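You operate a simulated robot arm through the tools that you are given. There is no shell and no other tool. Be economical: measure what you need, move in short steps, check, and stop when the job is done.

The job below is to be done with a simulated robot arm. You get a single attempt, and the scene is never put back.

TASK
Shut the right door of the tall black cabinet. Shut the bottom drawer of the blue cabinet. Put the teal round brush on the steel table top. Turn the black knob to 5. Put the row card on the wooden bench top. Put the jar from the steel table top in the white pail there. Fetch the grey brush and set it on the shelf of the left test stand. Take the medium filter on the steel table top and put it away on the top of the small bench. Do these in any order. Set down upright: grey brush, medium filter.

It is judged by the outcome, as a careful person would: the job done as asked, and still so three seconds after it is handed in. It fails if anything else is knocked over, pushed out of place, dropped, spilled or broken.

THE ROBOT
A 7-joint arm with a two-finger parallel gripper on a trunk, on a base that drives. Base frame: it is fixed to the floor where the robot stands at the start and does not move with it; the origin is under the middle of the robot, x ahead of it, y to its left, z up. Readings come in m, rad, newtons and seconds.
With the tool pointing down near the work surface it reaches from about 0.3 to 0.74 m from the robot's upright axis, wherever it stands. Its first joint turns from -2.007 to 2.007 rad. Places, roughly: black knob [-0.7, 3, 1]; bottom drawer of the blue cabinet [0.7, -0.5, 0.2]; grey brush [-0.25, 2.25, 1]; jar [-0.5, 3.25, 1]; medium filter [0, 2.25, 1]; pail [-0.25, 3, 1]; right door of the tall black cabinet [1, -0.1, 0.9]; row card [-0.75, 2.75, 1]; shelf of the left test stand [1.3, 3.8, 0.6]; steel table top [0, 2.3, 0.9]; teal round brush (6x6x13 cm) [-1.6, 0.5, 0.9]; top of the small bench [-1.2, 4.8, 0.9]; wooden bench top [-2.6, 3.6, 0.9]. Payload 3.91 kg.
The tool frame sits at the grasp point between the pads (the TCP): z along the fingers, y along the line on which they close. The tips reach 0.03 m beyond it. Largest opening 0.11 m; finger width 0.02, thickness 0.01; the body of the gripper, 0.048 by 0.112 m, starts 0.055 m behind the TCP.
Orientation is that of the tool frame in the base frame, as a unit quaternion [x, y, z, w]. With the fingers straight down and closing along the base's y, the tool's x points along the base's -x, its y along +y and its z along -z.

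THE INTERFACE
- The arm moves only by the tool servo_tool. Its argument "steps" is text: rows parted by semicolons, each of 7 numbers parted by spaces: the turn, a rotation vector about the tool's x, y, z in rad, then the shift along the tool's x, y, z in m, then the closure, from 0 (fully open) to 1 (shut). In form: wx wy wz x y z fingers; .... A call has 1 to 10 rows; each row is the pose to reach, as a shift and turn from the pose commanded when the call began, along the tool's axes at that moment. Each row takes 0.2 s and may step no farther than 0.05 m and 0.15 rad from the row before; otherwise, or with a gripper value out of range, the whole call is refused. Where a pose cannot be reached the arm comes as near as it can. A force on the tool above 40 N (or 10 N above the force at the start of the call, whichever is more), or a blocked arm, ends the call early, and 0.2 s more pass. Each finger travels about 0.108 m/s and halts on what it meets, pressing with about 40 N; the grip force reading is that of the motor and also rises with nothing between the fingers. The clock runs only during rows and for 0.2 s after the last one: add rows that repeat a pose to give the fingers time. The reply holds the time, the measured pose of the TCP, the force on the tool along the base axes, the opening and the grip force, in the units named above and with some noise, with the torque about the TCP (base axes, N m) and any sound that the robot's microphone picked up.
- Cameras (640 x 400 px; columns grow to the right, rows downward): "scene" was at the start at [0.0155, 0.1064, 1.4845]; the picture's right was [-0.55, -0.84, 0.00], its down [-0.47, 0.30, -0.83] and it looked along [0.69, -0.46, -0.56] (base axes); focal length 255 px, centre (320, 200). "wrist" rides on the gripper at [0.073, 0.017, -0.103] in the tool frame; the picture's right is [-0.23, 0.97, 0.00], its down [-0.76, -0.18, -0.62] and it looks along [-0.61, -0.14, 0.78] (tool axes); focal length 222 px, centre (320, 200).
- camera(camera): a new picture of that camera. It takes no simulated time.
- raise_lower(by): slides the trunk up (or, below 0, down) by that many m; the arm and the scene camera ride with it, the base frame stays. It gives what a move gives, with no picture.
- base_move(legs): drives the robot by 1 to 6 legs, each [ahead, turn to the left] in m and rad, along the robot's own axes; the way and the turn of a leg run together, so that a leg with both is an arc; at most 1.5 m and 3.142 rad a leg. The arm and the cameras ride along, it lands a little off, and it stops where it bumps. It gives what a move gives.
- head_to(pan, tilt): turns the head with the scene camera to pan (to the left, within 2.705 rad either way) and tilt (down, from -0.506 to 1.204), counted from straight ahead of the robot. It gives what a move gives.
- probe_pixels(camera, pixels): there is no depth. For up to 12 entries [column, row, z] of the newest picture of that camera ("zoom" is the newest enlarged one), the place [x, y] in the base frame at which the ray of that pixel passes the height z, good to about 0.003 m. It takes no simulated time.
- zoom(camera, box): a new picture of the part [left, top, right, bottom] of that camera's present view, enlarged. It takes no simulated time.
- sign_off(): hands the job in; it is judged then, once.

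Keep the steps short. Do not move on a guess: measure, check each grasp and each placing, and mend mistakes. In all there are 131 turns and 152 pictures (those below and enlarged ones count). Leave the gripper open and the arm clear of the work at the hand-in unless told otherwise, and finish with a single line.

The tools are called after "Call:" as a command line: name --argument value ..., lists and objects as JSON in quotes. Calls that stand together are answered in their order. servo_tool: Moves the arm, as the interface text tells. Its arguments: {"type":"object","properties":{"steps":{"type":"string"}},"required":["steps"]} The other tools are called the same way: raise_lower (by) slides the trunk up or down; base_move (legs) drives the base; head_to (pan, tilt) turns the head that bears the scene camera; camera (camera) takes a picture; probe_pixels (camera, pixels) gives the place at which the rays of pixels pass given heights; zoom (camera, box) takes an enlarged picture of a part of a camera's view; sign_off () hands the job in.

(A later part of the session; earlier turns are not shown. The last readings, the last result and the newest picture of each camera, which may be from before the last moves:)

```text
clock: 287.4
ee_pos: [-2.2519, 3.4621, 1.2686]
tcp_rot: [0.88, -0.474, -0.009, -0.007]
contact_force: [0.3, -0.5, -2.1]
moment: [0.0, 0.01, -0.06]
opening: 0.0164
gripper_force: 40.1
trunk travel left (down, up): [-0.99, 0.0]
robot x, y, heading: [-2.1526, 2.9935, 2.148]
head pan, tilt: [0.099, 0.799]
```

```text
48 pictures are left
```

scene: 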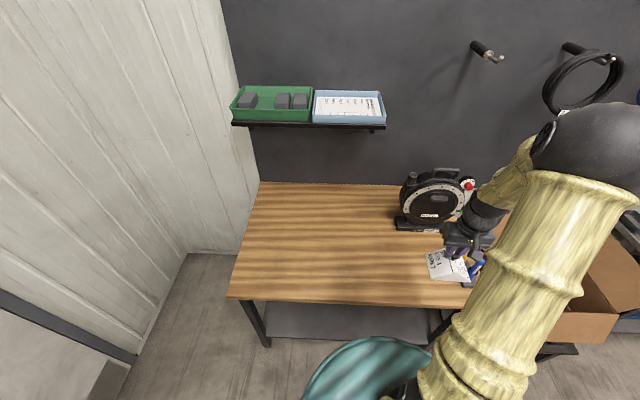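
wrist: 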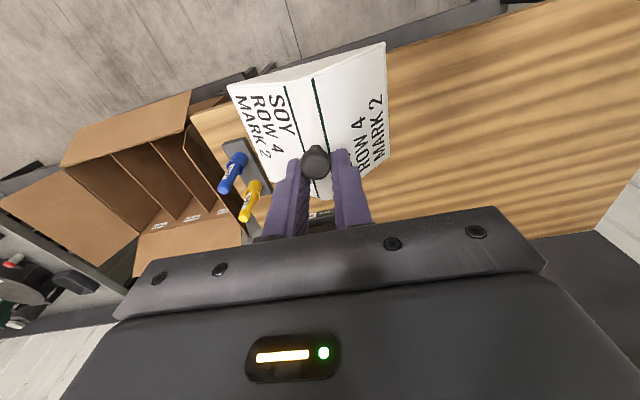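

Call:
probe_pixels --camera "scene" --pixels '[[228, 298, 0.88], [258, 183, 0.88], [430, 305, 0.88], [330, 250, 0.88], [395, 222, 0.9]]'

Call:
probe_pixels --camera "wrist" --pixels '[[510, 30, 0.88], [620, 230, 0.88], [450, 200, 0.88], [440, 45, 0.88]]'

```text
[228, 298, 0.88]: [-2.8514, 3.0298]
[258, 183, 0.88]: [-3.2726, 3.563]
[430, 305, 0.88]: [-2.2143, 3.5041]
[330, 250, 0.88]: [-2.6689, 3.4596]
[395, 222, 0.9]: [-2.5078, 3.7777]
```

```text
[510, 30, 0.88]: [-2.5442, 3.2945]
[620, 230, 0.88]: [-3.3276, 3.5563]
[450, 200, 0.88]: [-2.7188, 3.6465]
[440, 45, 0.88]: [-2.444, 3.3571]
```

Bench is free around (-2.58, 3.48). Move over it and descend toward z≈1.05.

Call:
servo_tool --steps "0 0 0 -.0279 .0377 0 1; 0 0 0 -.0558 .0754 0 1; 0 0 0 -.0837 .1131 0 1; 0 0 0 -.1116 .1508 0 1; 0 0 0 -.1395 .1885 0 1; 0 0 0 -.1674 .2262 .02 1; 0 0 0 -.195 .264 .05 1; 0 0 0 -.195 .264 .1 1; 0 0 0 -.195 .264 .15 1; 0 0 0 -.195 .264 .19 1"

Call:
camera --camera "wrist"

Call:
camera --camera "scene"

```text
refused: row 6 steps farther than a row can; nothing moved
```

```text
47 pictures are left
```

wrist: 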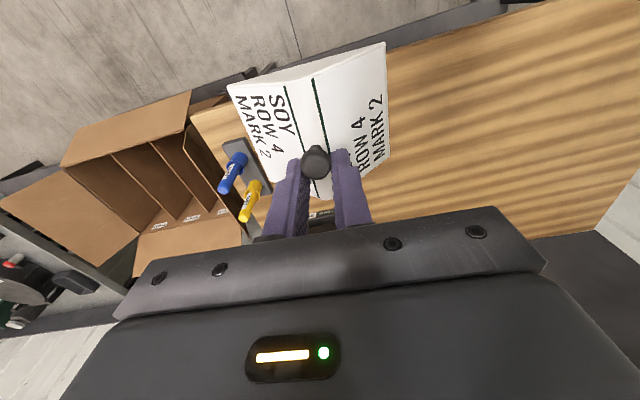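

```text
46 pictures are left
```

scene: 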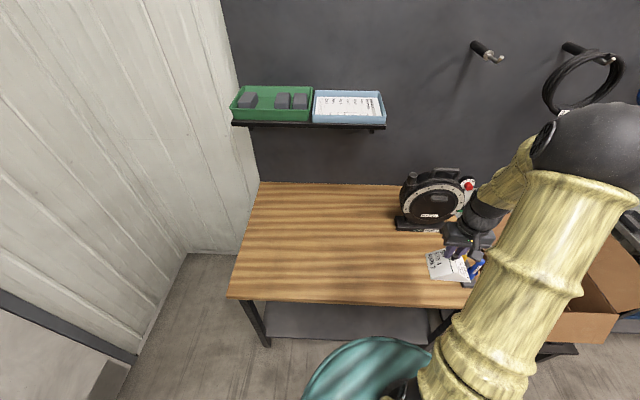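

Step too long; I split it.

Call:
servo_tool --steps "0 0 0 -.0279 .0377 0 1; 0 0 0 -.0558 .0754 0 1; 0 0 0 -.0837 .1131 0 1; 0 0 0 -.1116 .1508 0 1; 0 0 0 -.1395 .1885 0 1; 0 0 0 -.1674 .2262 0 1; 0 0 0 -.195 .264 0 1; 0 0 0 -.195 .264 .048 1; 0 0 0 -.195 .264 .096 1; 0 0 0 -.195 .264 .144 1"

Call:
servo_tool --steps "0 0 0 0 0 .045 1; 0 0 0 0 0 .075 1; 0 0 0 0 0 .085 1; 0 0 0 0 0 .092 1; 0 0 0 0 0 .099 1; 0 0 0 0 0 .106 1; 0 0 0 0 0 .113 1; 0 0 0 0 0 .12 1; 0 0 0 0 0 .127 1"

Call:
camera --camera "scene"

```text
clock: 289.6
ee_pos: [-2.5827, 3.4833, 1.1337]
tcp_rot: [0.88, -0.474, -0.01, -0.006]
contact_force: [0.2, 0.4, -1.5]
moment: [0.0, 0.02, -0.01]
opening: 0.0167
gripper_force: 40.1
trunk travel left (down, up): [-0.99, 0.0]
robot x, y, heading: [-2.1551, 2.9925, 2.145]
head pan, tilt: [0.099, 0.799]
```

```text
clock: 291.6
ee_pos: [-2.5825, 3.4859, 1.0002]
tcp_rot: [0.88, -0.475, -0.01, -0.006]
contact_force: [0.0, 0.2, -1.4]
moment: [-0.02, 0.05, 0.01]
opening: 0.0165
gripper_force: 39.9
trunk travel left (down, up): [-0.99, 0.0]
robot x, y, heading: [-2.1526, 2.9919, 2.146]
head pan, tilt: [0.099, 0.799]
```

```text
45 pictures are left
```

scene: 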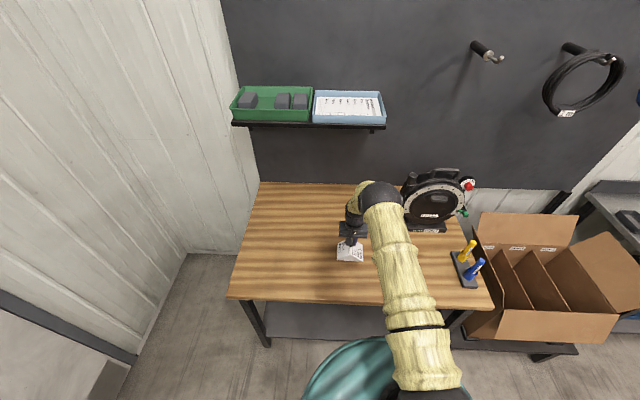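

Call:
servo_tool --steps "0 0 0 0 0 .006 1; 0 0 0 0 0 .012 1; 0 0 0 0 0 .018 1; 0 0 0 0 0 .024 1; 0 0 0 0 0 .03 1; 0 0 0 0 0 .036 1; 0 0 0 0 0 .042 1; 0 0 0 0 0 .048 1"

Call:
zoom --camera "scene" --box '[280, 180, 440, 290]'

```text
clock: 293.4
ee_pos: [-2.5821, 3.4863, 0.9541]
tcp_rot: [0.88, -0.475, -0.01, -0.007]
contact_force: [0.2, -0.3, -1.1]
moment: [-0.02, 0.05, 0.03]
opening: 0.0164
gripper_force: 39.9
trunk travel left (down, up): [-0.99, 0.0]
robot x, y, heading: [-2.1547, 2.9894, 2.144]
head pan, tilt: [0.099, 0.799]
```

```text
3.64 times, centred on (360, 235) of scene
```

zoom: 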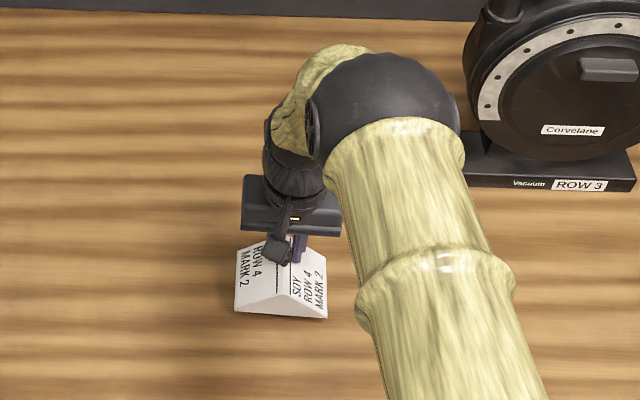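

Call:
servo_tool --steps "0 0 0 0 0 .004 1; 0 0 0 0 0 .008 1; 0 0 0 0 0 .012 1; 0 0 0 0 0 .016 1; 0 0 0 0 0 .02 1; 0 0 0 0 0 .024 1; 0 0 0 0 0 .028 1; 0 0 0 0 0 .032 1; 0 0 0 0 0 .036 1"

```text
clock: 295.0
ee_pos: [-2.5863, 3.4903, 0.9335]
tcp_rot: [0.881, -0.474, -0.013, -0.008]
contact_force: [5.0, -5.1, 25.3]
moment: [-0.51, -0.41, 0.01]
opening: 0.0162
gripper_force: 40.3
trunk travel left (down, up): [-0.99, 0.0]
robot x, y, heading: [-2.1587, 2.9923, 2.141]
head pan, tilt: [0.099, 0.799]
stopped in row 8: the force on the tool passed its limit at 44 N (the readings are from after the stop); the commanded pose is now the measured one
```

Contact. Ease, open, and rise.

Call:
servo_tool --steps "0 0 0 0 0 -.003 1; 0 0 0 0 0 -.003 .85; 0 0 0 0 0 -.003 .6; 0 0 0 0 0 -.003 .6; 0 0 0 0 0 -.03 .6; 0 0 0 0 0 -.07 .5; 0 0 0 0 0 -.11 .3; 0 0 0 0 0 -.16 0; 0 0 0 0 0 -.2 0"

Call:
camera --camera "wrist"

```text
clock: 297.0
ee_pos: [-2.5814, 3.4821, 1.1293]
tcp_rot: [0.881, -0.473, -0.012, -0.007]
contact_force: [-1.3, -0.1, -0.1]
moment: [-0.03, -0.01, 0.03]
opening: 0.1097
gripper_force: 0.0
trunk travel left (down, up): [-0.99, 0.0]
robot x, y, heading: [-2.1593, 2.9887, 2.143]
head pan, tilt: [0.099, 0.799]
```

```text
43 pictures are left
```

wrist: 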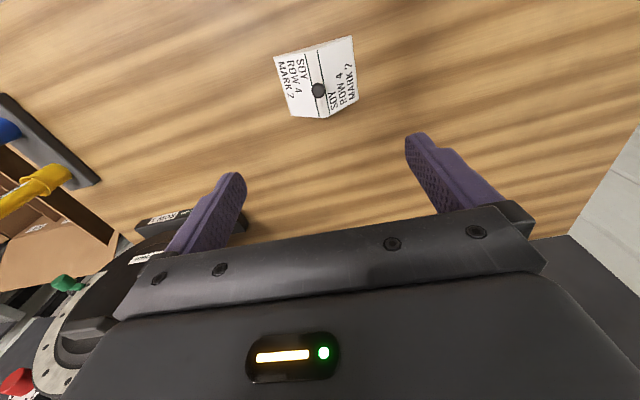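

Card stands on the wooden bench. Retract and drive back to the front of the steel table for the grey brush.

Call:
servo_tool --steps "0 0 0 .035 -.035 0 0; 0 0 0 .07 -.07 0 0; 0 0 0 .105 -.105 0 0; 0 0 0 .14 -.14 0 0; 0 0 0 .17 -.175 0 0; 0 0 0 .19 -.21 0 0; 0 0 0 .2 -.25 0 0"

Call:
base_move --legs '[[0, -2.784], [0.94, 0], [0.93, 0], [0, 1.4]]'

Call:
head_to --pan 0.1 --tilt 0.9

Call:
camera --camera "scene"

Call:
camera --camera "wrist"

```text
clock: 298.6
ee_pos: [-2.2628, 3.4543, 1.1241]
tcp_rot: [0.881, -0.474, -0.011, -0.007]
contact_force: [-0.3, -0.6, 0.2]
moment: [0.0, 0.05, 0.0]
opening: 0.1098
gripper_force: 0.1
trunk travel left (down, up): [-0.99, 0.0]
robot x, y, heading: [-2.1546, 2.9916, 2.145]
head pan, tilt: [0.099, 0.799]
```

```text
clock: 324.5
ee_pos: [-0.2522, 1.9385, 1.1257]
tcp_rot: [-0.342, 0.94, 0.004, 0.014]
contact_force: [-0.5, 0.5, -0.5]
moment: [0.05, 0.0, 0.05]
opening: 0.1099
gripper_force: 0.1
trunk travel left (down, up): [-0.99, 0.0]
robot x, y, heading: [-0.6993, 1.7779, 0.692]
head pan, tilt: [0.099, 0.799]
```

```text
clock: 325.2
ee_pos: [-0.2516, 1.9385, 1.1253]
tcp_rot: [-0.342, 0.94, 0.004, 0.014]
contact_force: [0.7, 0.5, 0.6]
moment: [0.0, 0.04, -0.01]
opening: 0.11
gripper_force: 0.0
trunk travel left (down, up): [-0.99, 0.0]
robot x, y, heading: [-0.697, 1.7756, 0.69]
head pan, tilt: [0.099, 0.901]
```

```text
42 pictures are left
```

scene: 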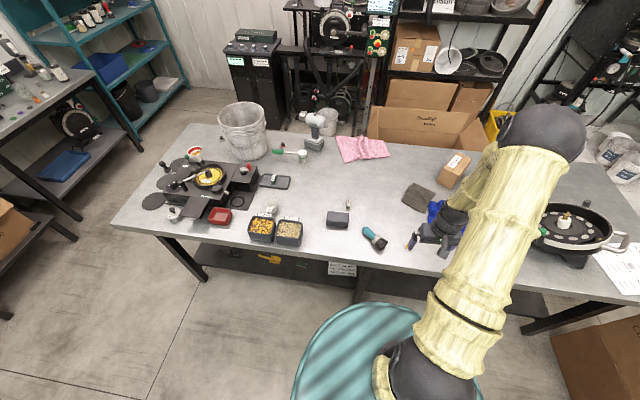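

```text
41 pictures are left
```

wrist: 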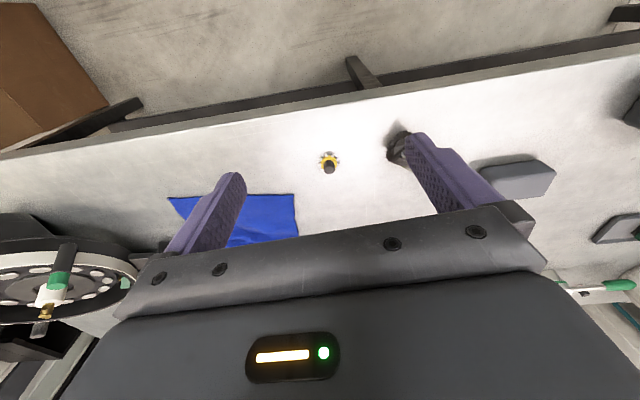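

Call:
probe_pixels --camera "scene" --pixels '[[348, 206, 0.89], [347, 201, 0.9], [349, 208, 0.89]]'

Call:
zoom --camera "scene" --box '[220, 0, 420, 150]'

```text
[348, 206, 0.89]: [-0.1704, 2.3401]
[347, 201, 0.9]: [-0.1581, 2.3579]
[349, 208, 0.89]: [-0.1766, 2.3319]
```

```text
2.67 times, centred on (320, 75) of scene
```

zoom: 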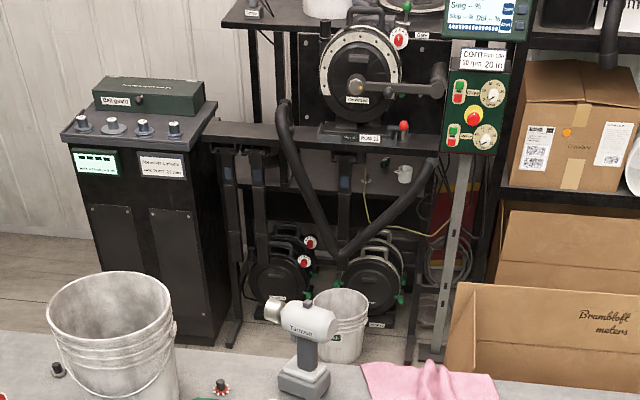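

Call:
base_move --legs '[[0.1, 0]]'

Call:
servo_tool --steps "0 .01 0 -.0319 .0366 0 0; 0 .02 0 -.0638 .0732 0 0; 0 .029 0 -.0957 .1098 0 0; 0 .029 0 -.1276 .1464 0 0; 0 .029 0 -.1595 .183 0 0; 0 .029 0 -.1914 .2196 0 0; 0 .029 0 -.223 .256 0 0; 0 .029 0 -.223 .256 .04 0"

Call:
camera --camera "wrist"

```text
clock: 326.4
ee_pos: [-0.1742, 2.0017, 1.124]
tcp_rot: [-0.34, 0.94, 0.004, 0.014]
contact_force: [0.4, -1.5, 0.2]
moment: [-0.04, -0.03, -0.01]
opening: 0.11
gripper_force: 0.1
trunk travel left (down, up): [-0.99, 0.0]
robot x, y, heading: [-0.6232, 1.8427, 0.686]
head pan, tilt: [0.099, 0.901]
```

```text
clock: 328.2
ee_pos: [-0.164, 2.3411, 1.0898]
tcp_rot: [-0.341, 0.94, -0.001, 0.0]
contact_force: [1.5, 0.0, 0.2]
moment: [-0.01, 0.02, -0.01]
opening: 0.11
gripper_force: 0.1
trunk travel left (down, up): [-0.99, 0.0]
robot x, y, heading: [-0.6222, 1.8432, 0.683]
head pan, tilt: [0.099, 0.901]
```

```text
39 pictures are left
```

wrist: 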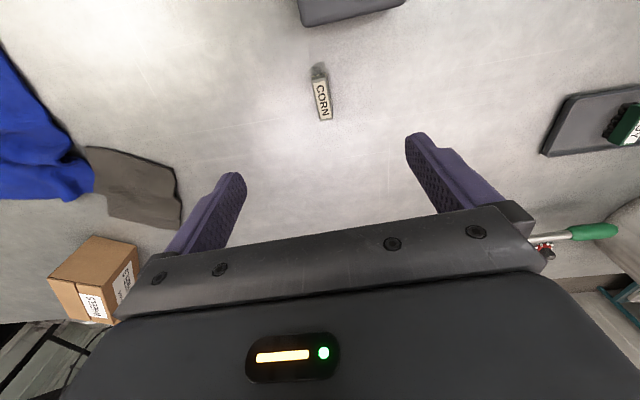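

Call:
probe_pixels --camera "wrist" --pixels '[[318, 82, 0.905], [325, 117, 0.905], [321.5, 99, 0.905], [321.5, 99, 0.915]]'

Call:
zoom --camera "wrist" --box '[280, 55, 360, 130]'

```text
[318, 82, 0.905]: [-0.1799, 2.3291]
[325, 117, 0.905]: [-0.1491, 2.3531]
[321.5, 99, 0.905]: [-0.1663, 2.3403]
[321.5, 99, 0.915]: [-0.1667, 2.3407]
```

```text
5.33 times, centred on (320, 92) of wrist
```

zoom: 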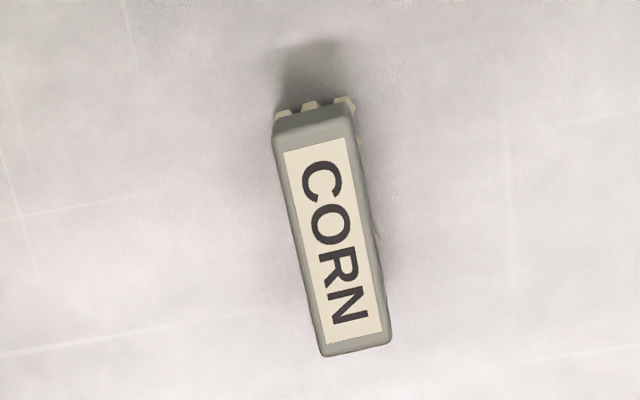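

Brush lies along the tool x axis, centred. Descend to 0.916 and grip.

Call:
servo_tool --steps "0 0 0 .002 .0015 .045 .3; 0 0 0 .002 .0015 .09 .5; 0 0 0 .002 .0015 .13 .5; 0 0 0 .002 .0015 .155 .5; 0 0 0 .002 .0015 .172 .5; 0 0 0 .002 .0015 .172 .8; 0 0 0 .002 .0015 .172 1; 0 0 0 .002 .0015 .172 1; 0 0 0 .002 .0015 .172 1"

Call:
zoom --camera "wrist" --box '[220, 70, 420, 240]'

```text
clock: 330.2
ee_pos: [-0.1702, 2.3416, 0.9214]
tcp_rot: [-0.342, 0.94, -0.001, 0.0]
contact_force: [0.0, 0.1, -0.4]
moment: [-0.02, 0.0, 0.0]
opening: 0.0163
gripper_force: 40.0
trunk travel left (down, up): [-0.99, 0.0]
robot x, y, heading: [-0.6186, 1.8435, 0.683]
head pan, tilt: [0.099, 0.901]
```

```text
2.35 times, centred on (320, 155) of wrist
```

zoom: 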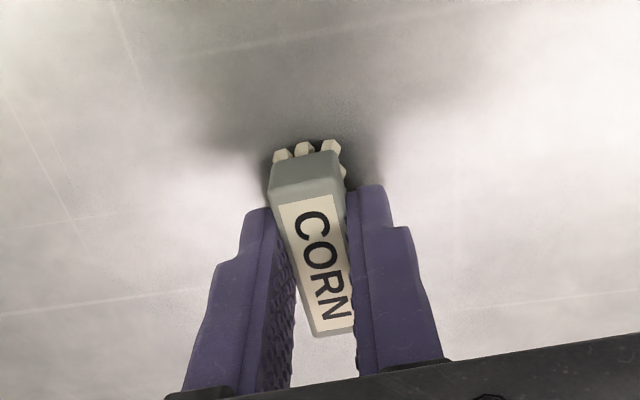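

Gripped (opening 0.016). Lift and retract; meanwhile probe floor positions around the test stand from the current scene picture.

Call:
servo_tool --steps "0 0 0 0 0 -.045 1; 0 0 0 0 0 -.09 1; 0 0 0 0 0 -.14 1; 0 0 0 .04 -.02 -.18 1; 0 0 0 .08 -.05 -.21 1; 0 0 0 .12 -.08 -.21 1; 0 0 0 .16 -.11 -.21 1; 0 0 0 .2 -.14 -.21 1"

Call:
probe_pixels --camera "scene" --pixels '[[282, 130, 0], [240, 122, 0], [287, 129, 0], [354, 135, 0], [366, 144, 0], [330, 135, 0], [472, 160, 0.3], [320, 50, 0.8], [352, 65, 0.6]]'

```text
refused: row 4 steps farther than a row can; nothing moved
```

```text
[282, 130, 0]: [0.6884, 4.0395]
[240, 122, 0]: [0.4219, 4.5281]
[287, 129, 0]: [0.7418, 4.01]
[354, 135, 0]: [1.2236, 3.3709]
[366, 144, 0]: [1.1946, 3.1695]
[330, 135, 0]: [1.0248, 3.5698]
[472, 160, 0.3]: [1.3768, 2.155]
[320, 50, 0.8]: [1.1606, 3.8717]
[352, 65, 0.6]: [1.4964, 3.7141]
```

Call:
servo_tool --steps "0 0 0 0 0 -.045 1; 0 0 0 0 0 -.09 1; 0 0 0 0 0 -.14 1; 0 0 0 .02 -.01 -.18 1; 0 0 0 .06 -.03 -.2 1; 0 0 0 .1 -.05 -.21 1; 0 0 0 .14 -.07 -.21 1; 0 0 0 .18 -.09 -.21 1; 0 0 0 .22 -.11 -.21 1"

Call:
base_move --legs '[[-0.25, 0], [0, 1.488], [1.0, 0], [0.654, 0], [0, -1.361], [1.45, 0]]'

Call:
head_to --pan -0.9 --tilt 0.55

Call:
camera --camera "scene"

```text
clock: 332.2
ee_pos: [-0.2678, 2.1126, 1.129]
tcp_rot: [-0.34, 0.94, 0.0, 0.001]
contact_force: [0.5, -0.2, -1.0]
moment: [0.0, 0.02, -0.01]
opening: 0.0164
gripper_force: 39.9
trunk travel left (down, up): [-0.99, 0.0]
robot x, y, heading: [-0.6188, 1.8415, 0.686]
head pan, tilt: [0.099, 0.901]
```

```text
clock: 361.4
ee_pos: [-0.4751, 4.4776, 1.1285]
tcp_rot: [-0.434, 0.901, -0.001, -0.001]
contact_force: [-0.2, -0.2, -0.6]
moment: [0.02, -0.02, -0.01]
opening: 0.0164
gripper_force: 40.3
trunk travel left (down, up): [-0.99, 0.0]
robot x, y, heading: [-0.7687, 4.1413, 0.892]
head pan, tilt: [0.099, 0.901]
```

```text
clock: 362.7
ee_pos: [-0.4746, 4.4768, 1.1285]
tcp_rot: [-0.434, 0.901, -0.001, -0.001]
contact_force: [-0.3, 0.5, 0.2]
moment: [0.0, 0.01, 0.01]
opening: 0.0164
gripper_force: 40.3
trunk travel left (down, up): [-0.99, 0.0]
robot x, y, heading: [-0.766, 4.1374, 0.886]
head pan, tilt: [-0.901, 0.55]
```

```text
36 pictures are left
```

scene: 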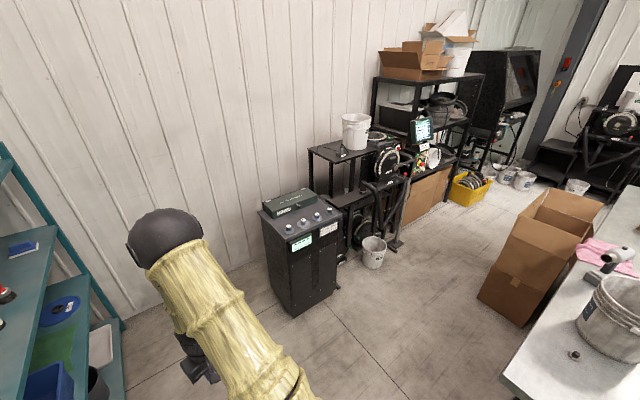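

Call:
probe_pixels --camera "scene" --pixels '[[373, 266, 0], [338, 292, 0], [297, 316, 0], [480, 298, 0], [518, 327, 0], [400, 246, 0], [345, 262, 0], [500, 378, 0.88], [386, 236, 0]]'

Call:
zoom --camera "scene" --box '[290, 90, 470, 280]'

```text
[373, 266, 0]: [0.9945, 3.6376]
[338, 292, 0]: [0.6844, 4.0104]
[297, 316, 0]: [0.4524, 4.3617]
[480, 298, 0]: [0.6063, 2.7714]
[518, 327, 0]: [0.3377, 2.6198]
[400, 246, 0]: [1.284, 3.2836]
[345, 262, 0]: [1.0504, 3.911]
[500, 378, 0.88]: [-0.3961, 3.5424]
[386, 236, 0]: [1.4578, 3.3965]
```

```text
2.11 times, centred on (380, 185) of scene
```

zoom: 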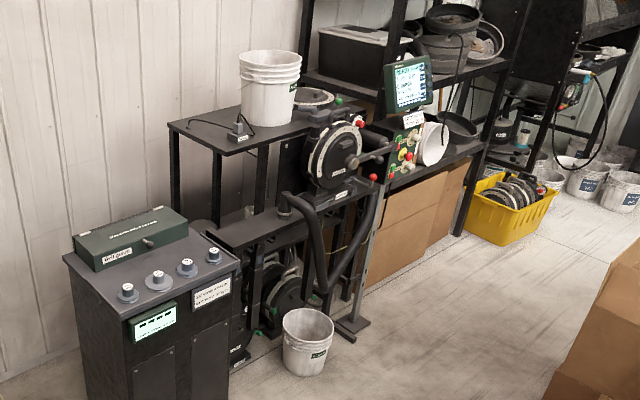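

Drive nearer to the stand, to about (0.27, 3.77), facing it.

Call:
base_move --legs '[[0, -1.23], [1.1, 0], [0, 0.8]]'

Call:
head_to --pan 0.1 --tilt 0.7

Call:
camera --camera "scene"

Call:
camera --camera "wrist"

```text
clock: 376.5
ee_pos: [0.6675, 3.9749, 1.1275]
tcp_rot: [-0.236, 0.972, 0.0, -0.001]
contact_force: [-0.2, 0.0, 0.4]
moment: [-0.03, 0.0, 0.0]
opening: 0.0165
gripper_force: 39.8
trunk travel left (down, up): [-0.99, 0.0]
robot x, y, heading: [0.2616, 3.7835, 0.467]
head pan, tilt: [-0.901, 0.55]
```

```text
clock: 377.8
ee_pos: [0.6679, 3.9761, 1.1281]
tcp_rot: [-0.236, 0.972, -0.001, 0.0]
contact_force: [1.1, 0.1, 0.4]
moment: [-0.01, -0.01, -0.03]
opening: 0.0165
gripper_force: 39.8
trunk travel left (down, up): [-0.99, 0.0]
robot x, y, heading: [0.2595, 3.7831, 0.465]
head pan, tilt: [0.099, 0.7]
```

```text
34 pictures are left
```

scene: 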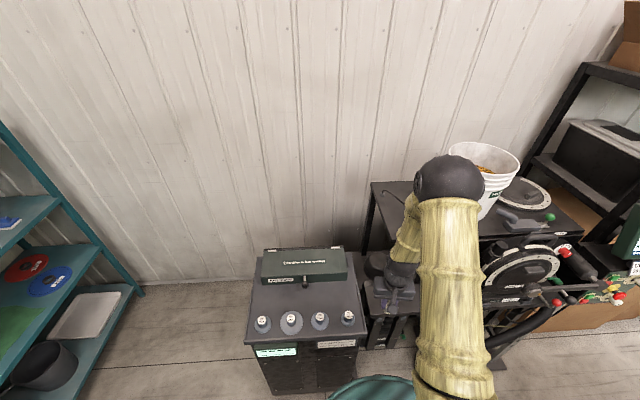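

```text
33 pictures are left
```

wrist: 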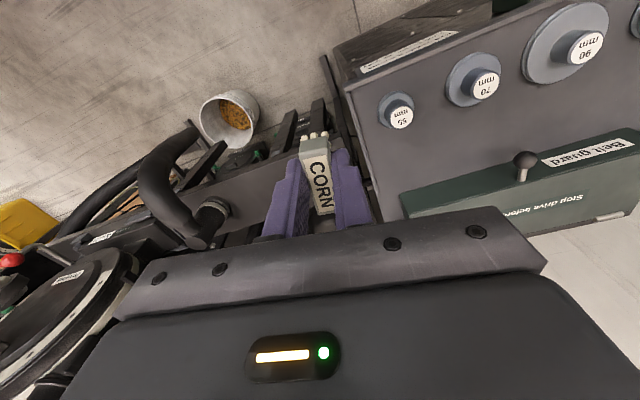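

I shift right in front of the stand for a clear view of its shelf.

Call:
base_move --legs '[[0, -1.64], [0.42, 0], [0, 2.1]]'

Call:
head_to --pan -0.35 --tilt 0.75

Call:
camera --camera "scene"

```text
clock: 393.9
ee_pos: [0.6999, 3.7474, 1.1281]
tcp_rot: [-0.448, 0.894, -0.002, 0.0]
contact_force: [0.3, 0.6, -0.5]
moment: [0.01, 0.0, 0.01]
opening: 0.0167
gripper_force: 40.0
trunk travel left (down, up): [-0.99, 0.0]
robot x, y, heading: [0.4166, 3.3991, 0.915]
head pan, tilt: [0.099, 0.7]
```

```text
clock: 394.8
ee_pos: [0.6994, 3.7466, 1.1289]
tcp_rot: [-0.448, 0.894, -0.002, 0.0]
contact_force: [0.3, -0.3, -1.1]
moment: [0.03, 0.01, 0.02]
opening: 0.0162
gripper_force: 39.9
trunk travel left (down, up): [-0.99, 0.0]
robot x, y, heading: [0.4193, 3.3954, 0.922]
head pan, tilt: [-0.351, 0.75]
```

```text
32 pictures are left
```

scene: 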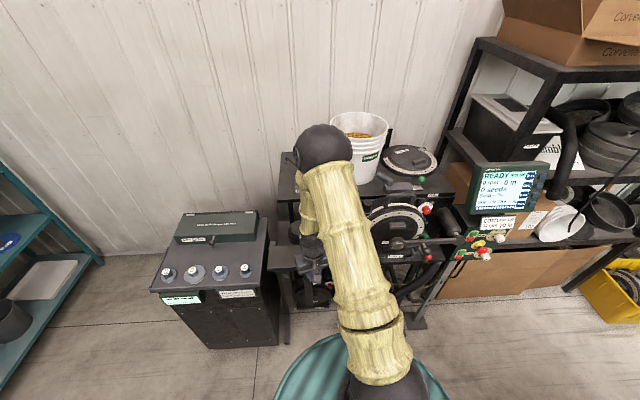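

Call:
probe_pixels --camera "scene" --pixels '[[272, 268, 0.8], [272, 268, 0.6], [300, 268, 0.8], [300, 268, 0.6], [278, 200, 1.0], [455, 192, 1.0], [400, 250, 0.8], [415, 325, 0], [286, 340, 0]]'

Call:
zoom --camera "scene" --box '[250, 130, 470, 340]'

```text
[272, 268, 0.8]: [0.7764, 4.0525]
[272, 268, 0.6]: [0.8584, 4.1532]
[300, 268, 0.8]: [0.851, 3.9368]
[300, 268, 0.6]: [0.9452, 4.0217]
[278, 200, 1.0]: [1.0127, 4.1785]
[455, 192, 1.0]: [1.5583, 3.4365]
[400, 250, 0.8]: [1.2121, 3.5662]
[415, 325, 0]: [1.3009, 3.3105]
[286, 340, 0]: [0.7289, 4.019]
```

```text
1.90 times, centred on (360, 235) of scene
```

zoom: 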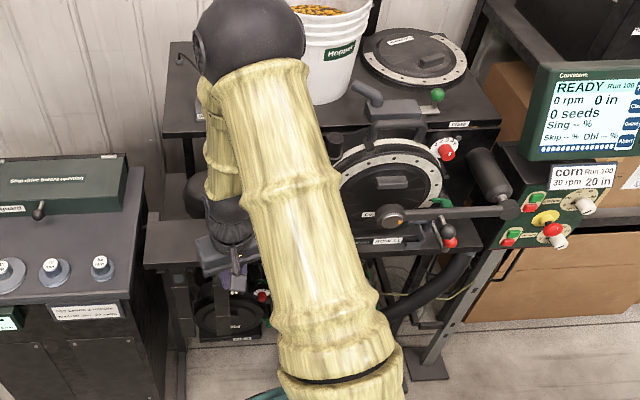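

I need a low view under the rail: back up slightly and lower the trunk.

Call:
base_move --legs '[[-0.1, 0]]'

Call:
raise_lower --by -0.4

Call:
raise_lower --by -0.3

Call:
head_to --pan -0.3 --tilt 0.5

Call:
camera --camera "scene"

```text
clock: 396.0
ee_pos: [0.6396, 3.6678, 1.1271]
tcp_rot: [-0.448, 0.894, -0.001, 0.0]
contact_force: [-0.5, -0.3, -0.1]
moment: [-0.02, 0.0, 0.0]
opening: 0.0163
gripper_force: 40.3
trunk travel left (down, up): [-0.99, 0.0]
robot x, y, heading: [0.3542, 3.3205, 0.918]
head pan, tilt: [-0.351, 0.75]
```

```text
clock: 399.9
ee_pos: [0.6384, 3.6695, 0.7281]
tcp_rot: [-0.448, 0.894, -0.001, 0.001]
contact_force: [-0.5, -0.6, -0.4]
moment: [-0.03, 0.01, -0.02]
opening: 0.0164
gripper_force: 39.4
trunk travel left (down, up): [-0.59, 0.4]
robot x, y, heading: [0.3558, 3.3203, 0.921]
head pan, tilt: [-0.351, 0.75]
```

```text
clock: 402.9
ee_pos: [0.6385, 3.6673, 0.4287]
tcp_rot: [-0.448, 0.894, -0.002, 0.0]
contact_force: [0.2, -0.1, -0.7]
moment: [-0.02, -0.03, 0.02]
opening: 0.0167
gripper_force: 39.7
trunk travel left (down, up): [-0.29, 0.7]
robot x, y, heading: [0.3604, 3.3222, 0.916]
head pan, tilt: [-0.351, 0.75]
```

```text
clock: 403.6
ee_pos: [0.6384, 3.6675, 0.4276]
tcp_rot: [-0.448, 0.894, -0.001, 0.0]
contact_force: [0.6, 0.3, -1.2]
moment: [0.0, 0.0, 0.03]
opening: 0.0164
gripper_force: 39.9
trunk travel left (down, up): [-0.29, 0.7]
robot x, y, heading: [0.3584, 3.3191, 0.917]
head pan, tilt: [-0.3, 0.499]
```

```text
30 pictures are left
```

scene: 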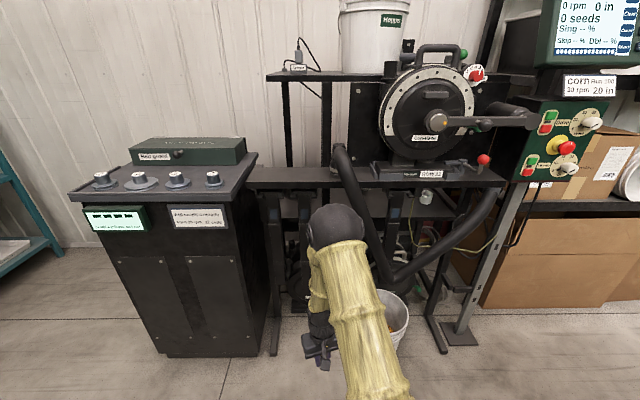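

Call:
zoom --camera "scene" --box '[230, 120, 530, 340]'

Call:
probe_pixels --camera "scene" --pixels '[[300, 168, 0.8], [300, 186, 0.8], [300, 168, 0.7], [300, 186, 0.7], [300, 186, 0.75], [275, 355, 0], [460, 340, 0], [430, 200, 0.6], [430, 200, 0.7]]'

```text
1.82 times, centred on (380, 230) of scene
```

zoom: 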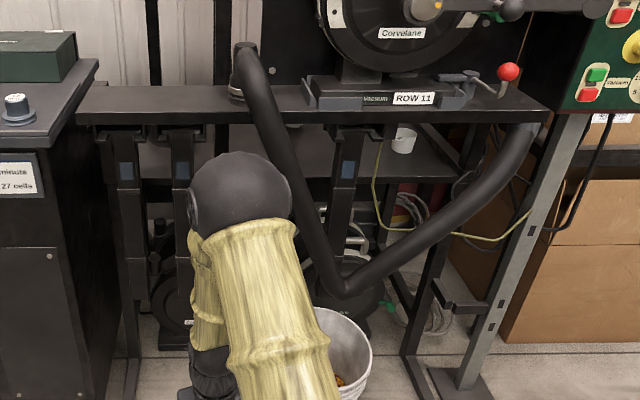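

```text
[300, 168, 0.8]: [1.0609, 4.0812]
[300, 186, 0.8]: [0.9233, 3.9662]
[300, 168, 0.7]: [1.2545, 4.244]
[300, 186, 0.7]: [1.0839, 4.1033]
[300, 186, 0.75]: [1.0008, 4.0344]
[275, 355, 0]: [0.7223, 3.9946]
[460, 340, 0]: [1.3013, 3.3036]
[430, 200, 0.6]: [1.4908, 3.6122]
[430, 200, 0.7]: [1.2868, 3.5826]
```

Call:
probe_pixels --camera "scene" --pixels '[[369, 219, 0.6], [369, 189, 0.6], [437, 218, 0.6], [369, 219, 0.65], [369, 188, 0.82], [425, 205, 0.62], [345, 219, 0.6]]'

Call:
raise_lower --by -0.28

Call:
head_to --pan -0.35 --tilt 0.25

Call:
zoom --camera "scene" --box '[180, 80, 500, 300]'

```text
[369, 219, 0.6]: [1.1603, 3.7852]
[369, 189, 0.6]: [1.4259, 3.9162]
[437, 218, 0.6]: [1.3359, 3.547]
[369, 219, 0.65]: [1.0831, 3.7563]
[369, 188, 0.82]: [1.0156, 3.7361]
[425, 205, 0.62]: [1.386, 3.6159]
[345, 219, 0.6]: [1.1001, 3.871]
```

```text
clock: 406.4
ee_pos: [0.6382, 3.6672, 0.1485]
tcp_rot: [-0.448, 0.894, 0.0, 0.0]
contact_force: [-0.2, -1.0, -0.4]
moment: [-0.02, 0.01, 0.01]
opening: 0.0166
gripper_force: 40.5
trunk travel left (down, up): [-0.01, 0.98]
robot x, y, heading: [0.3539, 3.319, 0.918]
head pan, tilt: [-0.3, 0.499]
```

```text
clock: 407.2
ee_pos: [0.6377, 3.6659, 0.1487]
tcp_rot: [-0.448, 0.894, -0.001, -0.001]
contact_force: [-0.1, 0.2, -0.1]
moment: [0.01, 0.01, -0.01]
opening: 0.0163
gripper_force: 40.2
trunk travel left (down, up): [-0.01, 0.98]
robot x, y, heading: [0.3553, 3.3161, 0.915]
head pan, tilt: [-0.351, 0.25]
```

```text
1.82 times, centred on (340, 190) of scene
```

zoom: 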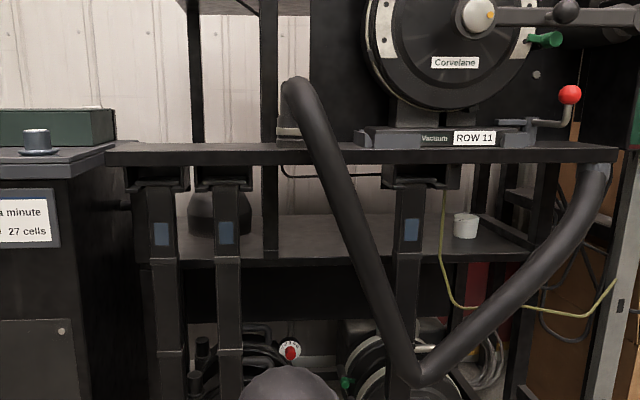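

The shelf (z≈0.6) lies under the rail, so the tool must come in nearly horizontally; with the present grip the brush would tip. I will regrasp it on the near edge of the steel table. Raise and turn to the table.

Call:
raise_lower --by 0.4

Call:
raise_lower --by 0.4

Call:
raise_lower --by 0.17

Call:
base_move --legs '[[0, 2.83]]'

Call:
head_to --pan 0.0 --tilt 0.9

Call:
camera --camera "scene"

Call:
camera --camera "wrist"

```text
clock: 411.1
ee_pos: [0.6378, 3.6671, 0.5475]
tcp_rot: [-0.447, 0.894, -0.001, 0.0]
contact_force: [0.2, -0.2, 0.5]
moment: [0.01, 0.04, 0.02]
opening: 0.0164
gripper_force: 39.9
trunk travel left (down, up): [-0.41, 0.58]
robot x, y, heading: [0.3596, 3.3208, 0.919]
head pan, tilt: [-0.351, 0.25]
```

```text
clock: 414.9
ee_pos: [0.6389, 3.6677, 0.9484]
tcp_rot: [-0.447, 0.894, -0.001, -0.001]
contact_force: [-0.5, 0.3, 0.2]
moment: [0.0, -0.01, -0.01]
opening: 0.0163
gripper_force: 39.5
trunk travel left (down, up): [-0.81, 0.18]
robot x, y, heading: [0.3595, 3.3182, 0.921]
head pan, tilt: [-0.351, 0.25]
```

```text
clock: 416.8
ee_pos: [0.6388, 3.6677, 1.118]
tcp_rot: [-0.447, 0.894, -0.002, -0.001]
contact_force: [0.1, -0.2, 0.2]
moment: [0.0, 0.0, 0.02]
opening: 0.0168
gripper_force: 40.0
trunk travel left (down, up): [-0.98, 0.01]
robot x, y, heading: [0.3561, 3.3188, 0.916]
head pan, tilt: [-0.351, 0.25]
```

```text
clock: 426.7
ee_pos: [-0.0325, 3.0993, 1.1183]
tcp_rot: [0.962, 0.272, -0.001, -0.001]
contact_force: [0.3, 0.3, -0.1]
moment: [-0.02, -0.02, 0.02]
opening: 0.0167
gripper_force: 40.2
trunk travel left (down, up): [-0.98, 0.01]
robot x, y, heading: [0.3561, 3.3155, -2.606]
head pan, tilt: [-0.351, 0.25]
```

```text
clock: 427.8
ee_pos: [-0.0331, 3.0988, 1.1176]
tcp_rot: [0.962, 0.271, 0.0, -0.001]
contact_force: [-0.1, 0.5, 0.8]
moment: [-0.01, 0.01, 0.0]
opening: 0.0163
gripper_force: 40.4
trunk travel left (down, up): [-0.98, 0.01]
robot x, y, heading: [0.3556, 3.3173, -2.603]
head pan, tilt: [0.0, 0.901]
```

```text
27 pictures are left
```

scene: 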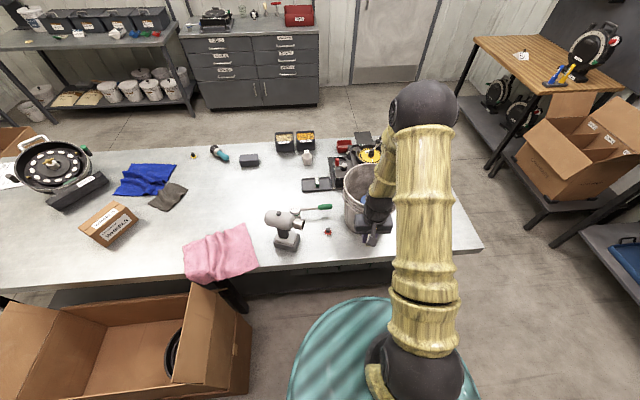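

```text
26 pictures are left
```

wrist: 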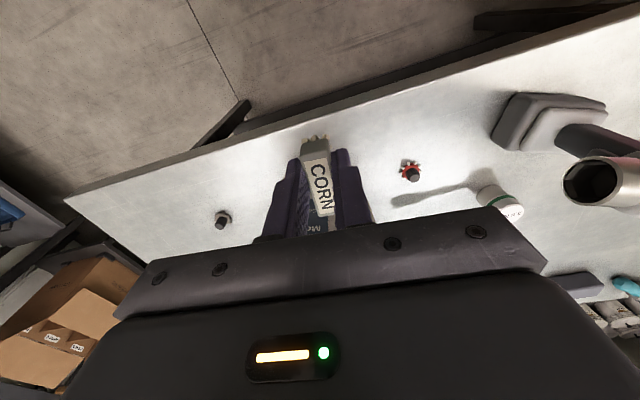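

Call:
probe_pixels --camera "wrist" --pixels '[[240, 138, 0.878], [420, 88, 0.878], [410, 172, 0.89], [222, 218, 0.89], [495, 140, 0.9]]'

```text
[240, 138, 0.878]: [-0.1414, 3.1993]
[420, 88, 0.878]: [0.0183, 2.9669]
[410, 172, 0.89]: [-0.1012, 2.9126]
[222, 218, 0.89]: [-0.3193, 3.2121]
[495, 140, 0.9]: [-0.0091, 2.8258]
```

Set-down spot on the far-edge strip: (-0.054, 2.999), ~4 cm inside the edge. Move and lower.

Call:
servo_tool --steps "0 0 0 -.0233 .0247 0 1; 0 0 0 -.0466 .0494 0 1; 0 0 0 -.07 .074 0 1; 0 0 0 -.07 .074 .045 1; 0 0 0 -.07 .074 .09 1; 0 0 0 -.07 .074 .135 1; 0 0 0 -.07 .074 .17 1; 0 0 0 -.07 .074 .188 1"

Call:
servo_tool --steps "0 0 0 0 0 .003 1; 0 0 0 0 0 .006 1; 0 0 0 0 0 .009 1; 0 0 0 0 0 .012 1; 0 0 0 0 0 .015 1; 0 0 0 0 0 .018 1"

Call:
camera --camera "wrist"

```text
clock: 429.6
ee_pos: [-0.0573, 3.001, 0.93]
tcp_rot: [0.963, 0.271, 0.0, -0.001]
contact_force: [-0.4, 0.0, -0.8]
moment: [0.01, 0.0, -0.01]
opening: 0.0167
gripper_force: 39.7
trunk travel left (down, up): [-0.98, 0.01]
robot x, y, heading: [0.3549, 3.3205, -2.598]
head pan, tilt: [0.0, 0.901]
```

```text
clock: 431.0
ee_pos: [-0.0534, 3.0007, 0.9154]
tcp_rot: [0.962, 0.271, -0.003, 0.0]
contact_force: [-2.3, 1.7, 37.5]
moment: [0.04, 0.11, 0.0]
opening: 0.0169
gripper_force: 40.2
trunk travel left (down, up): [-0.98, 0.01]
robot x, y, heading: [0.3578, 3.3236, -2.602]
head pan, tilt: [0.0, 0.901]
```

```text
25 pictures are left
```

wrist: 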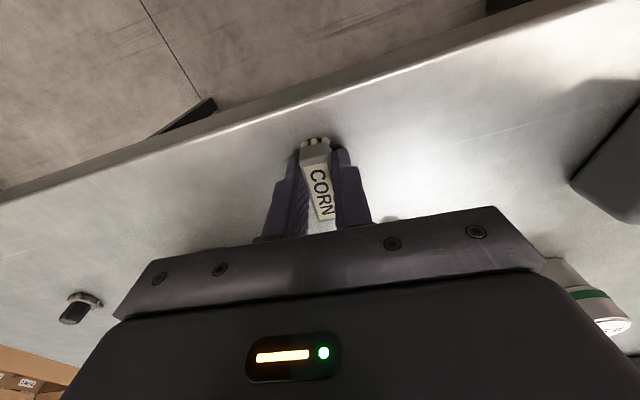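

Brush stands on the table. Release, rise, and back the base 0.1 m to make room for a pitched regrasp.

Call:
servo_tool --steps "0 0 0 0 0 -.003 1; 0 0 0 0 0 -.003 .8; 0 0 0 0 0 -.003 .5; 0 0 0 0 0 -.003 .5; 0 0 0 0 0 -.04 .5; 0 0 0 0 0 -.085 .5"

Call:
base_move --legs '[[-0.1, 0]]'

Call:
camera --camera "wrist"

```text
clock: 432.4
ee_pos: [-0.0532, 3.0014, 0.9974]
tcp_rot: [0.962, 0.272, 0.001, -0.002]
contact_force: [0.4, 0.5, 1.1]
moment: [0.01, -0.04, 0.0]
opening: 0.0546
gripper_force: 0.0
trunk travel left (down, up): [-0.98, 0.01]
robot x, y, heading: [0.3554, 3.3227, -2.595]
head pan, tilt: [0.0, 0.901]
```

```text
clock: 433.6
ee_pos: [0.0327, 3.051, 0.9963]
tcp_rot: [0.962, 0.273, -0.001, -0.001]
contact_force: [-0.5, 0.5, -0.3]
moment: [0.01, 0.05, -0.03]
opening: 0.055
gripper_force: 0.1
trunk travel left (down, up): [-0.98, 0.01]
robot x, y, heading: [0.4402, 3.3702, -2.602]
head pan, tilt: [0.0, 0.901]
```

```text
24 pictures are left
```

wrist: 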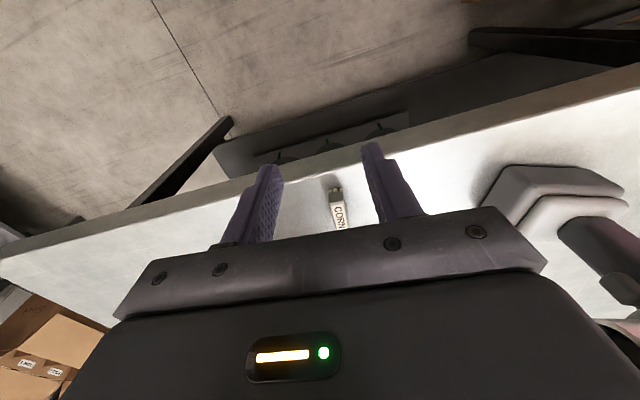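

Call:
servo_tool --steps "0 -.141 0 0 0 0 .5; 0 -.283 0 0 0 0 .5; 0 -.424 0 0 0 0 .5; 0 -.565 0 0 0 0 .5; 0 -.707 0 0 0 0 .5; 0 -.848 0 0 0 0 .5; 0 -.99 0 0 0 0 .5; 0 -1.13 0 0 0 0 .5; 0 -1.13 0 -.0167 -.001 .034 .5; 0 -1.13 0 -.0334 -.002 .067 .5"

Call:
camera --camera "wrist"

```text
clock: 435.8
ee_pos: [0.0012, 3.0349, 0.929]
tcp_rot: [0.813, 0.231, -0.515, 0.145]
contact_force: [0.5, 1.0, -0.3]
moment: [0.02, 0.01, 0.01]
opening: 0.0551
gripper_force: 0.1
trunk travel left (down, up): [-0.98, 0.01]
robot x, y, heading: [0.4476, 3.3693, -2.599]
head pan, tilt: [0.0, 0.901]
```

```text
23 pictures are left
```

wrist: 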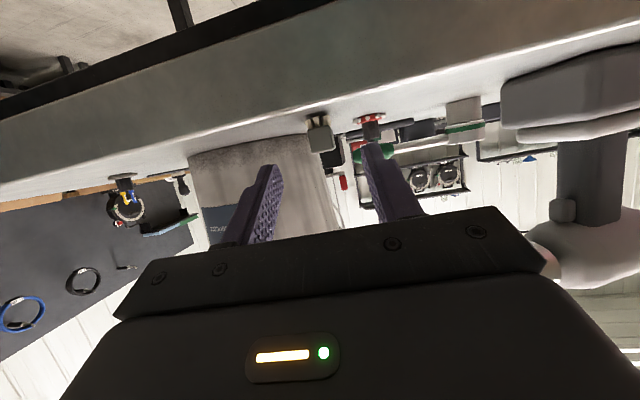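

The brush sits between the fingers at (320,133). Advance 0.058 along the tool axis and close.

Call:
servo_tool --steps "0 0 0 0 0 .02 .5; 0 0 0 0 0 .04 .5; 0 0 0 0 0 .058 .5; 0 0 0 0 0 .058 .7; 0 0 0 0 0 .058 .9; 0 0 0 0 0 .058 1; 0 0 0 0 0 .058 1; 0 0 0 0 0 .058 1"

Call:
camera --camera "wrist"

```text
clock: 437.6
ee_pos: [-0.0429, 3.0071, 0.9068]
tcp_rot: [0.813, 0.231, -0.515, 0.146]
contact_force: [0.3, 0.2, 0.3]
moment: [-0.02, 0.0, 0.02]
opening: 0.017
gripper_force: 39.7
trunk travel left (down, up): [-0.98, 0.01]
robot x, y, heading: [0.4401, 3.3719, -2.6]
head pan, tilt: [0.0, 0.901]
```

```text
22 pictures are left
```

wrist: 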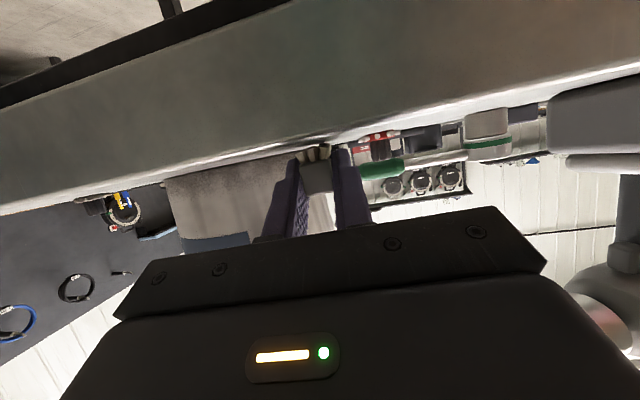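

Regrasped at a 25° down pitch; bottom is 0.029 below the TCP. Lift, pull back, turn to the stand and lower the trunk.

Call:
servo_tool --steps "0 0 0 -.04 0 -.0187 1; 0 0 0 -.08 0 -.037 1; 0 0 0 -.0906 0 -.0423 1; 0 0 0 -.0737 0 -.0785 1; 0 0 0 -.0567 0 -.115 1; 0 0 0 -.0398 0 -.151 1"

Call:
base_move --legs '[[0, 1.577], [0, 1.577]]'

Call:
raise_lower --by -0.33

Call:
head_to --pan 0.0 --tilt 0.65

Call:
camera --camera "scene"

Call:
camera --camera "wrist"

```text
clock: 439.0
ee_pos: [0.0584, 3.0689, 1.007]
tcp_rot: [0.813, 0.231, -0.514, 0.145]
contact_force: [0.2, 0.1, -0.1]
moment: [0.02, 0.01, -0.01]
opening: 0.0166
gripper_force: 40.1
trunk travel left (down, up): [-0.98, 0.01]
robot x, y, heading: [0.447, 3.3717, -2.6]
head pan, tilt: [0.0, 0.901]
```

```text
clock: 450.6
ee_pos: [0.8139, 3.6894, 1.0041]
tcp_rot: [-0.249, 0.807, 0.157, 0.512]
contact_force: [-0.7, 0.5, -0.1]
moment: [0.0, 0.0, 0.0]
opening: 0.0168
gripper_force: 40.0
trunk travel left (down, up): [-0.98, 0.01]
robot x, y, heading: [0.4433, 3.3681, 0.585]
head pan, tilt: [0.0, 0.901]
```

```text
clock: 453.9
ee_pos: [0.8145, 3.6881, 0.6739]
tcp_rot: [-0.248, 0.807, 0.156, 0.512]
contact_force: [-0.2, -0.4, -1.3]
moment: [0.01, 0.01, 0.02]
opening: 0.0168
gripper_force: 40.1
trunk travel left (down, up): [-0.65, 0.34]
robot x, y, heading: [0.4455, 3.3687, 0.584]
head pan, tilt: [0.0, 0.901]
```

```text
clock: 454.7
ee_pos: [0.8143, 3.6891, 0.6736]
tcp_rot: [-0.248, 0.807, 0.157, 0.512]
contact_force: [0.0, -0.1, 0.1]
moment: [-0.06, -0.01, 0.0]
opening: 0.0168
gripper_force: 39.4
trunk travel left (down, up): [-0.65, 0.34]
robot x, y, heading: [0.4391, 3.372, 0.589]
head pan, tilt: [0.0, 0.649]
```

```text
21 pictures are left
```

scene: 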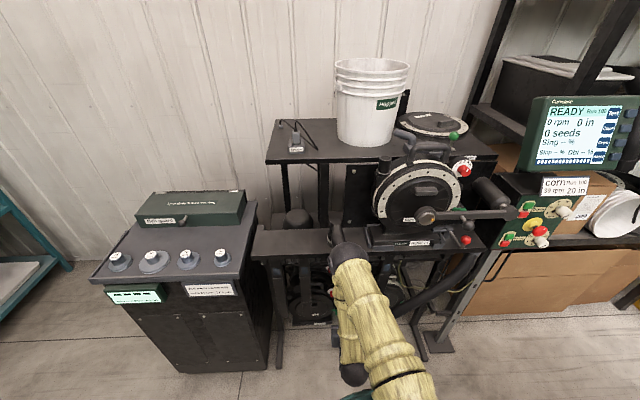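

```text
20 pictures are left
```

wrist: 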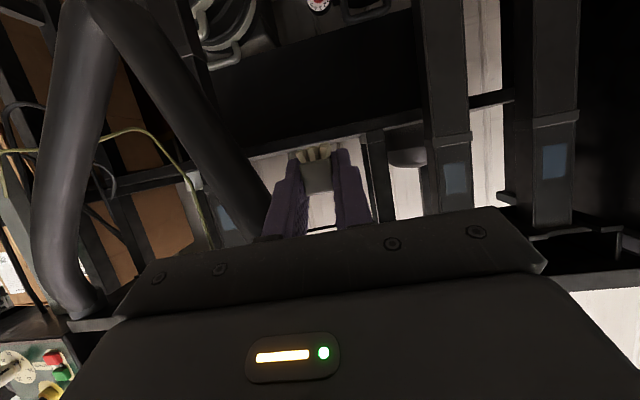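

Call:
probe_pixels --camera "wrist" --pixels '[[310, 140, 0.57], [310, 140, 0.58], [310, 140, 0.59], [310, 140, 0.6], [310, 150, 0.59], [310, 150, 0.6], [400, 125, 0.59], [375, 200, 0.65]]'

Call:
zoom --camera "wrist" --box '[180, 60, 500, 240]'

```text
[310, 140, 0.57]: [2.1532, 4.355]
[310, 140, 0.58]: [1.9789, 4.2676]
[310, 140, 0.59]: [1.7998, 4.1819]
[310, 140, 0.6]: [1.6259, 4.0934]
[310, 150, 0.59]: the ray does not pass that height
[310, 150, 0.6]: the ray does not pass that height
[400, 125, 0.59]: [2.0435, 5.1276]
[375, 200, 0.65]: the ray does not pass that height
```

```text
2.00 times, centred on (340, 150) of wrist
```

zoom: 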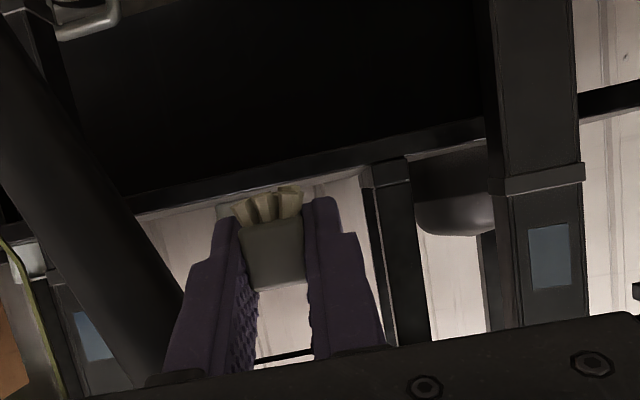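

The wrist view shows the opening: hopper leg ≈4 cm left of my line, tube ≥9 cm right; shelf surface ≈0.62. I shift 2 cm right and drive 0.15 m ahead.

Call:
servo_tool --steps "0 0 0 0 -.02 0 1; 0 0 0 0 -.02 0 1"

Call:
base_move --legs '[[0.15, 0]]'

Call:
camera --camera "wrist"

```text
clock: 455.3
ee_pos: [0.8246, 3.6716, 0.6743]
tcp_rot: [-0.248, 0.808, 0.156, 0.512]
contact_force: [-0.9, 0.0, 0.0]
moment: [-0.01, 0.01, 0.0]
opening: 0.017
gripper_force: 40.1
trunk travel left (down, up): [-0.65, 0.34]
robot x, y, heading: [0.4422, 3.369, 0.585]
head pan, tilt: [0.0, 0.649]
```

```text
clock: 456.8
ee_pos: [0.9482, 3.7547, 0.6742]
tcp_rot: [-0.249, 0.807, 0.157, 0.512]
contact_force: [-0.8, 0.4, 1.0]
moment: [0.0, -0.01, -0.02]
opening: 0.0169
gripper_force: 39.6
trunk travel left (down, up): [-0.65, 0.34]
robot x, y, heading: [0.5655, 3.4524, 0.586]
head pan, tilt: [0.0, 0.649]
```

```text
18 pictures are left
```

wrist: 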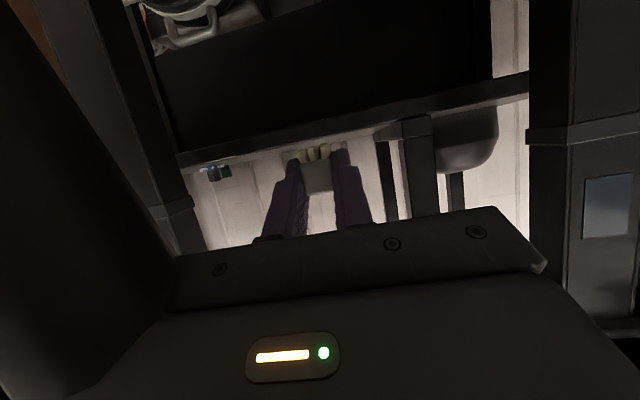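

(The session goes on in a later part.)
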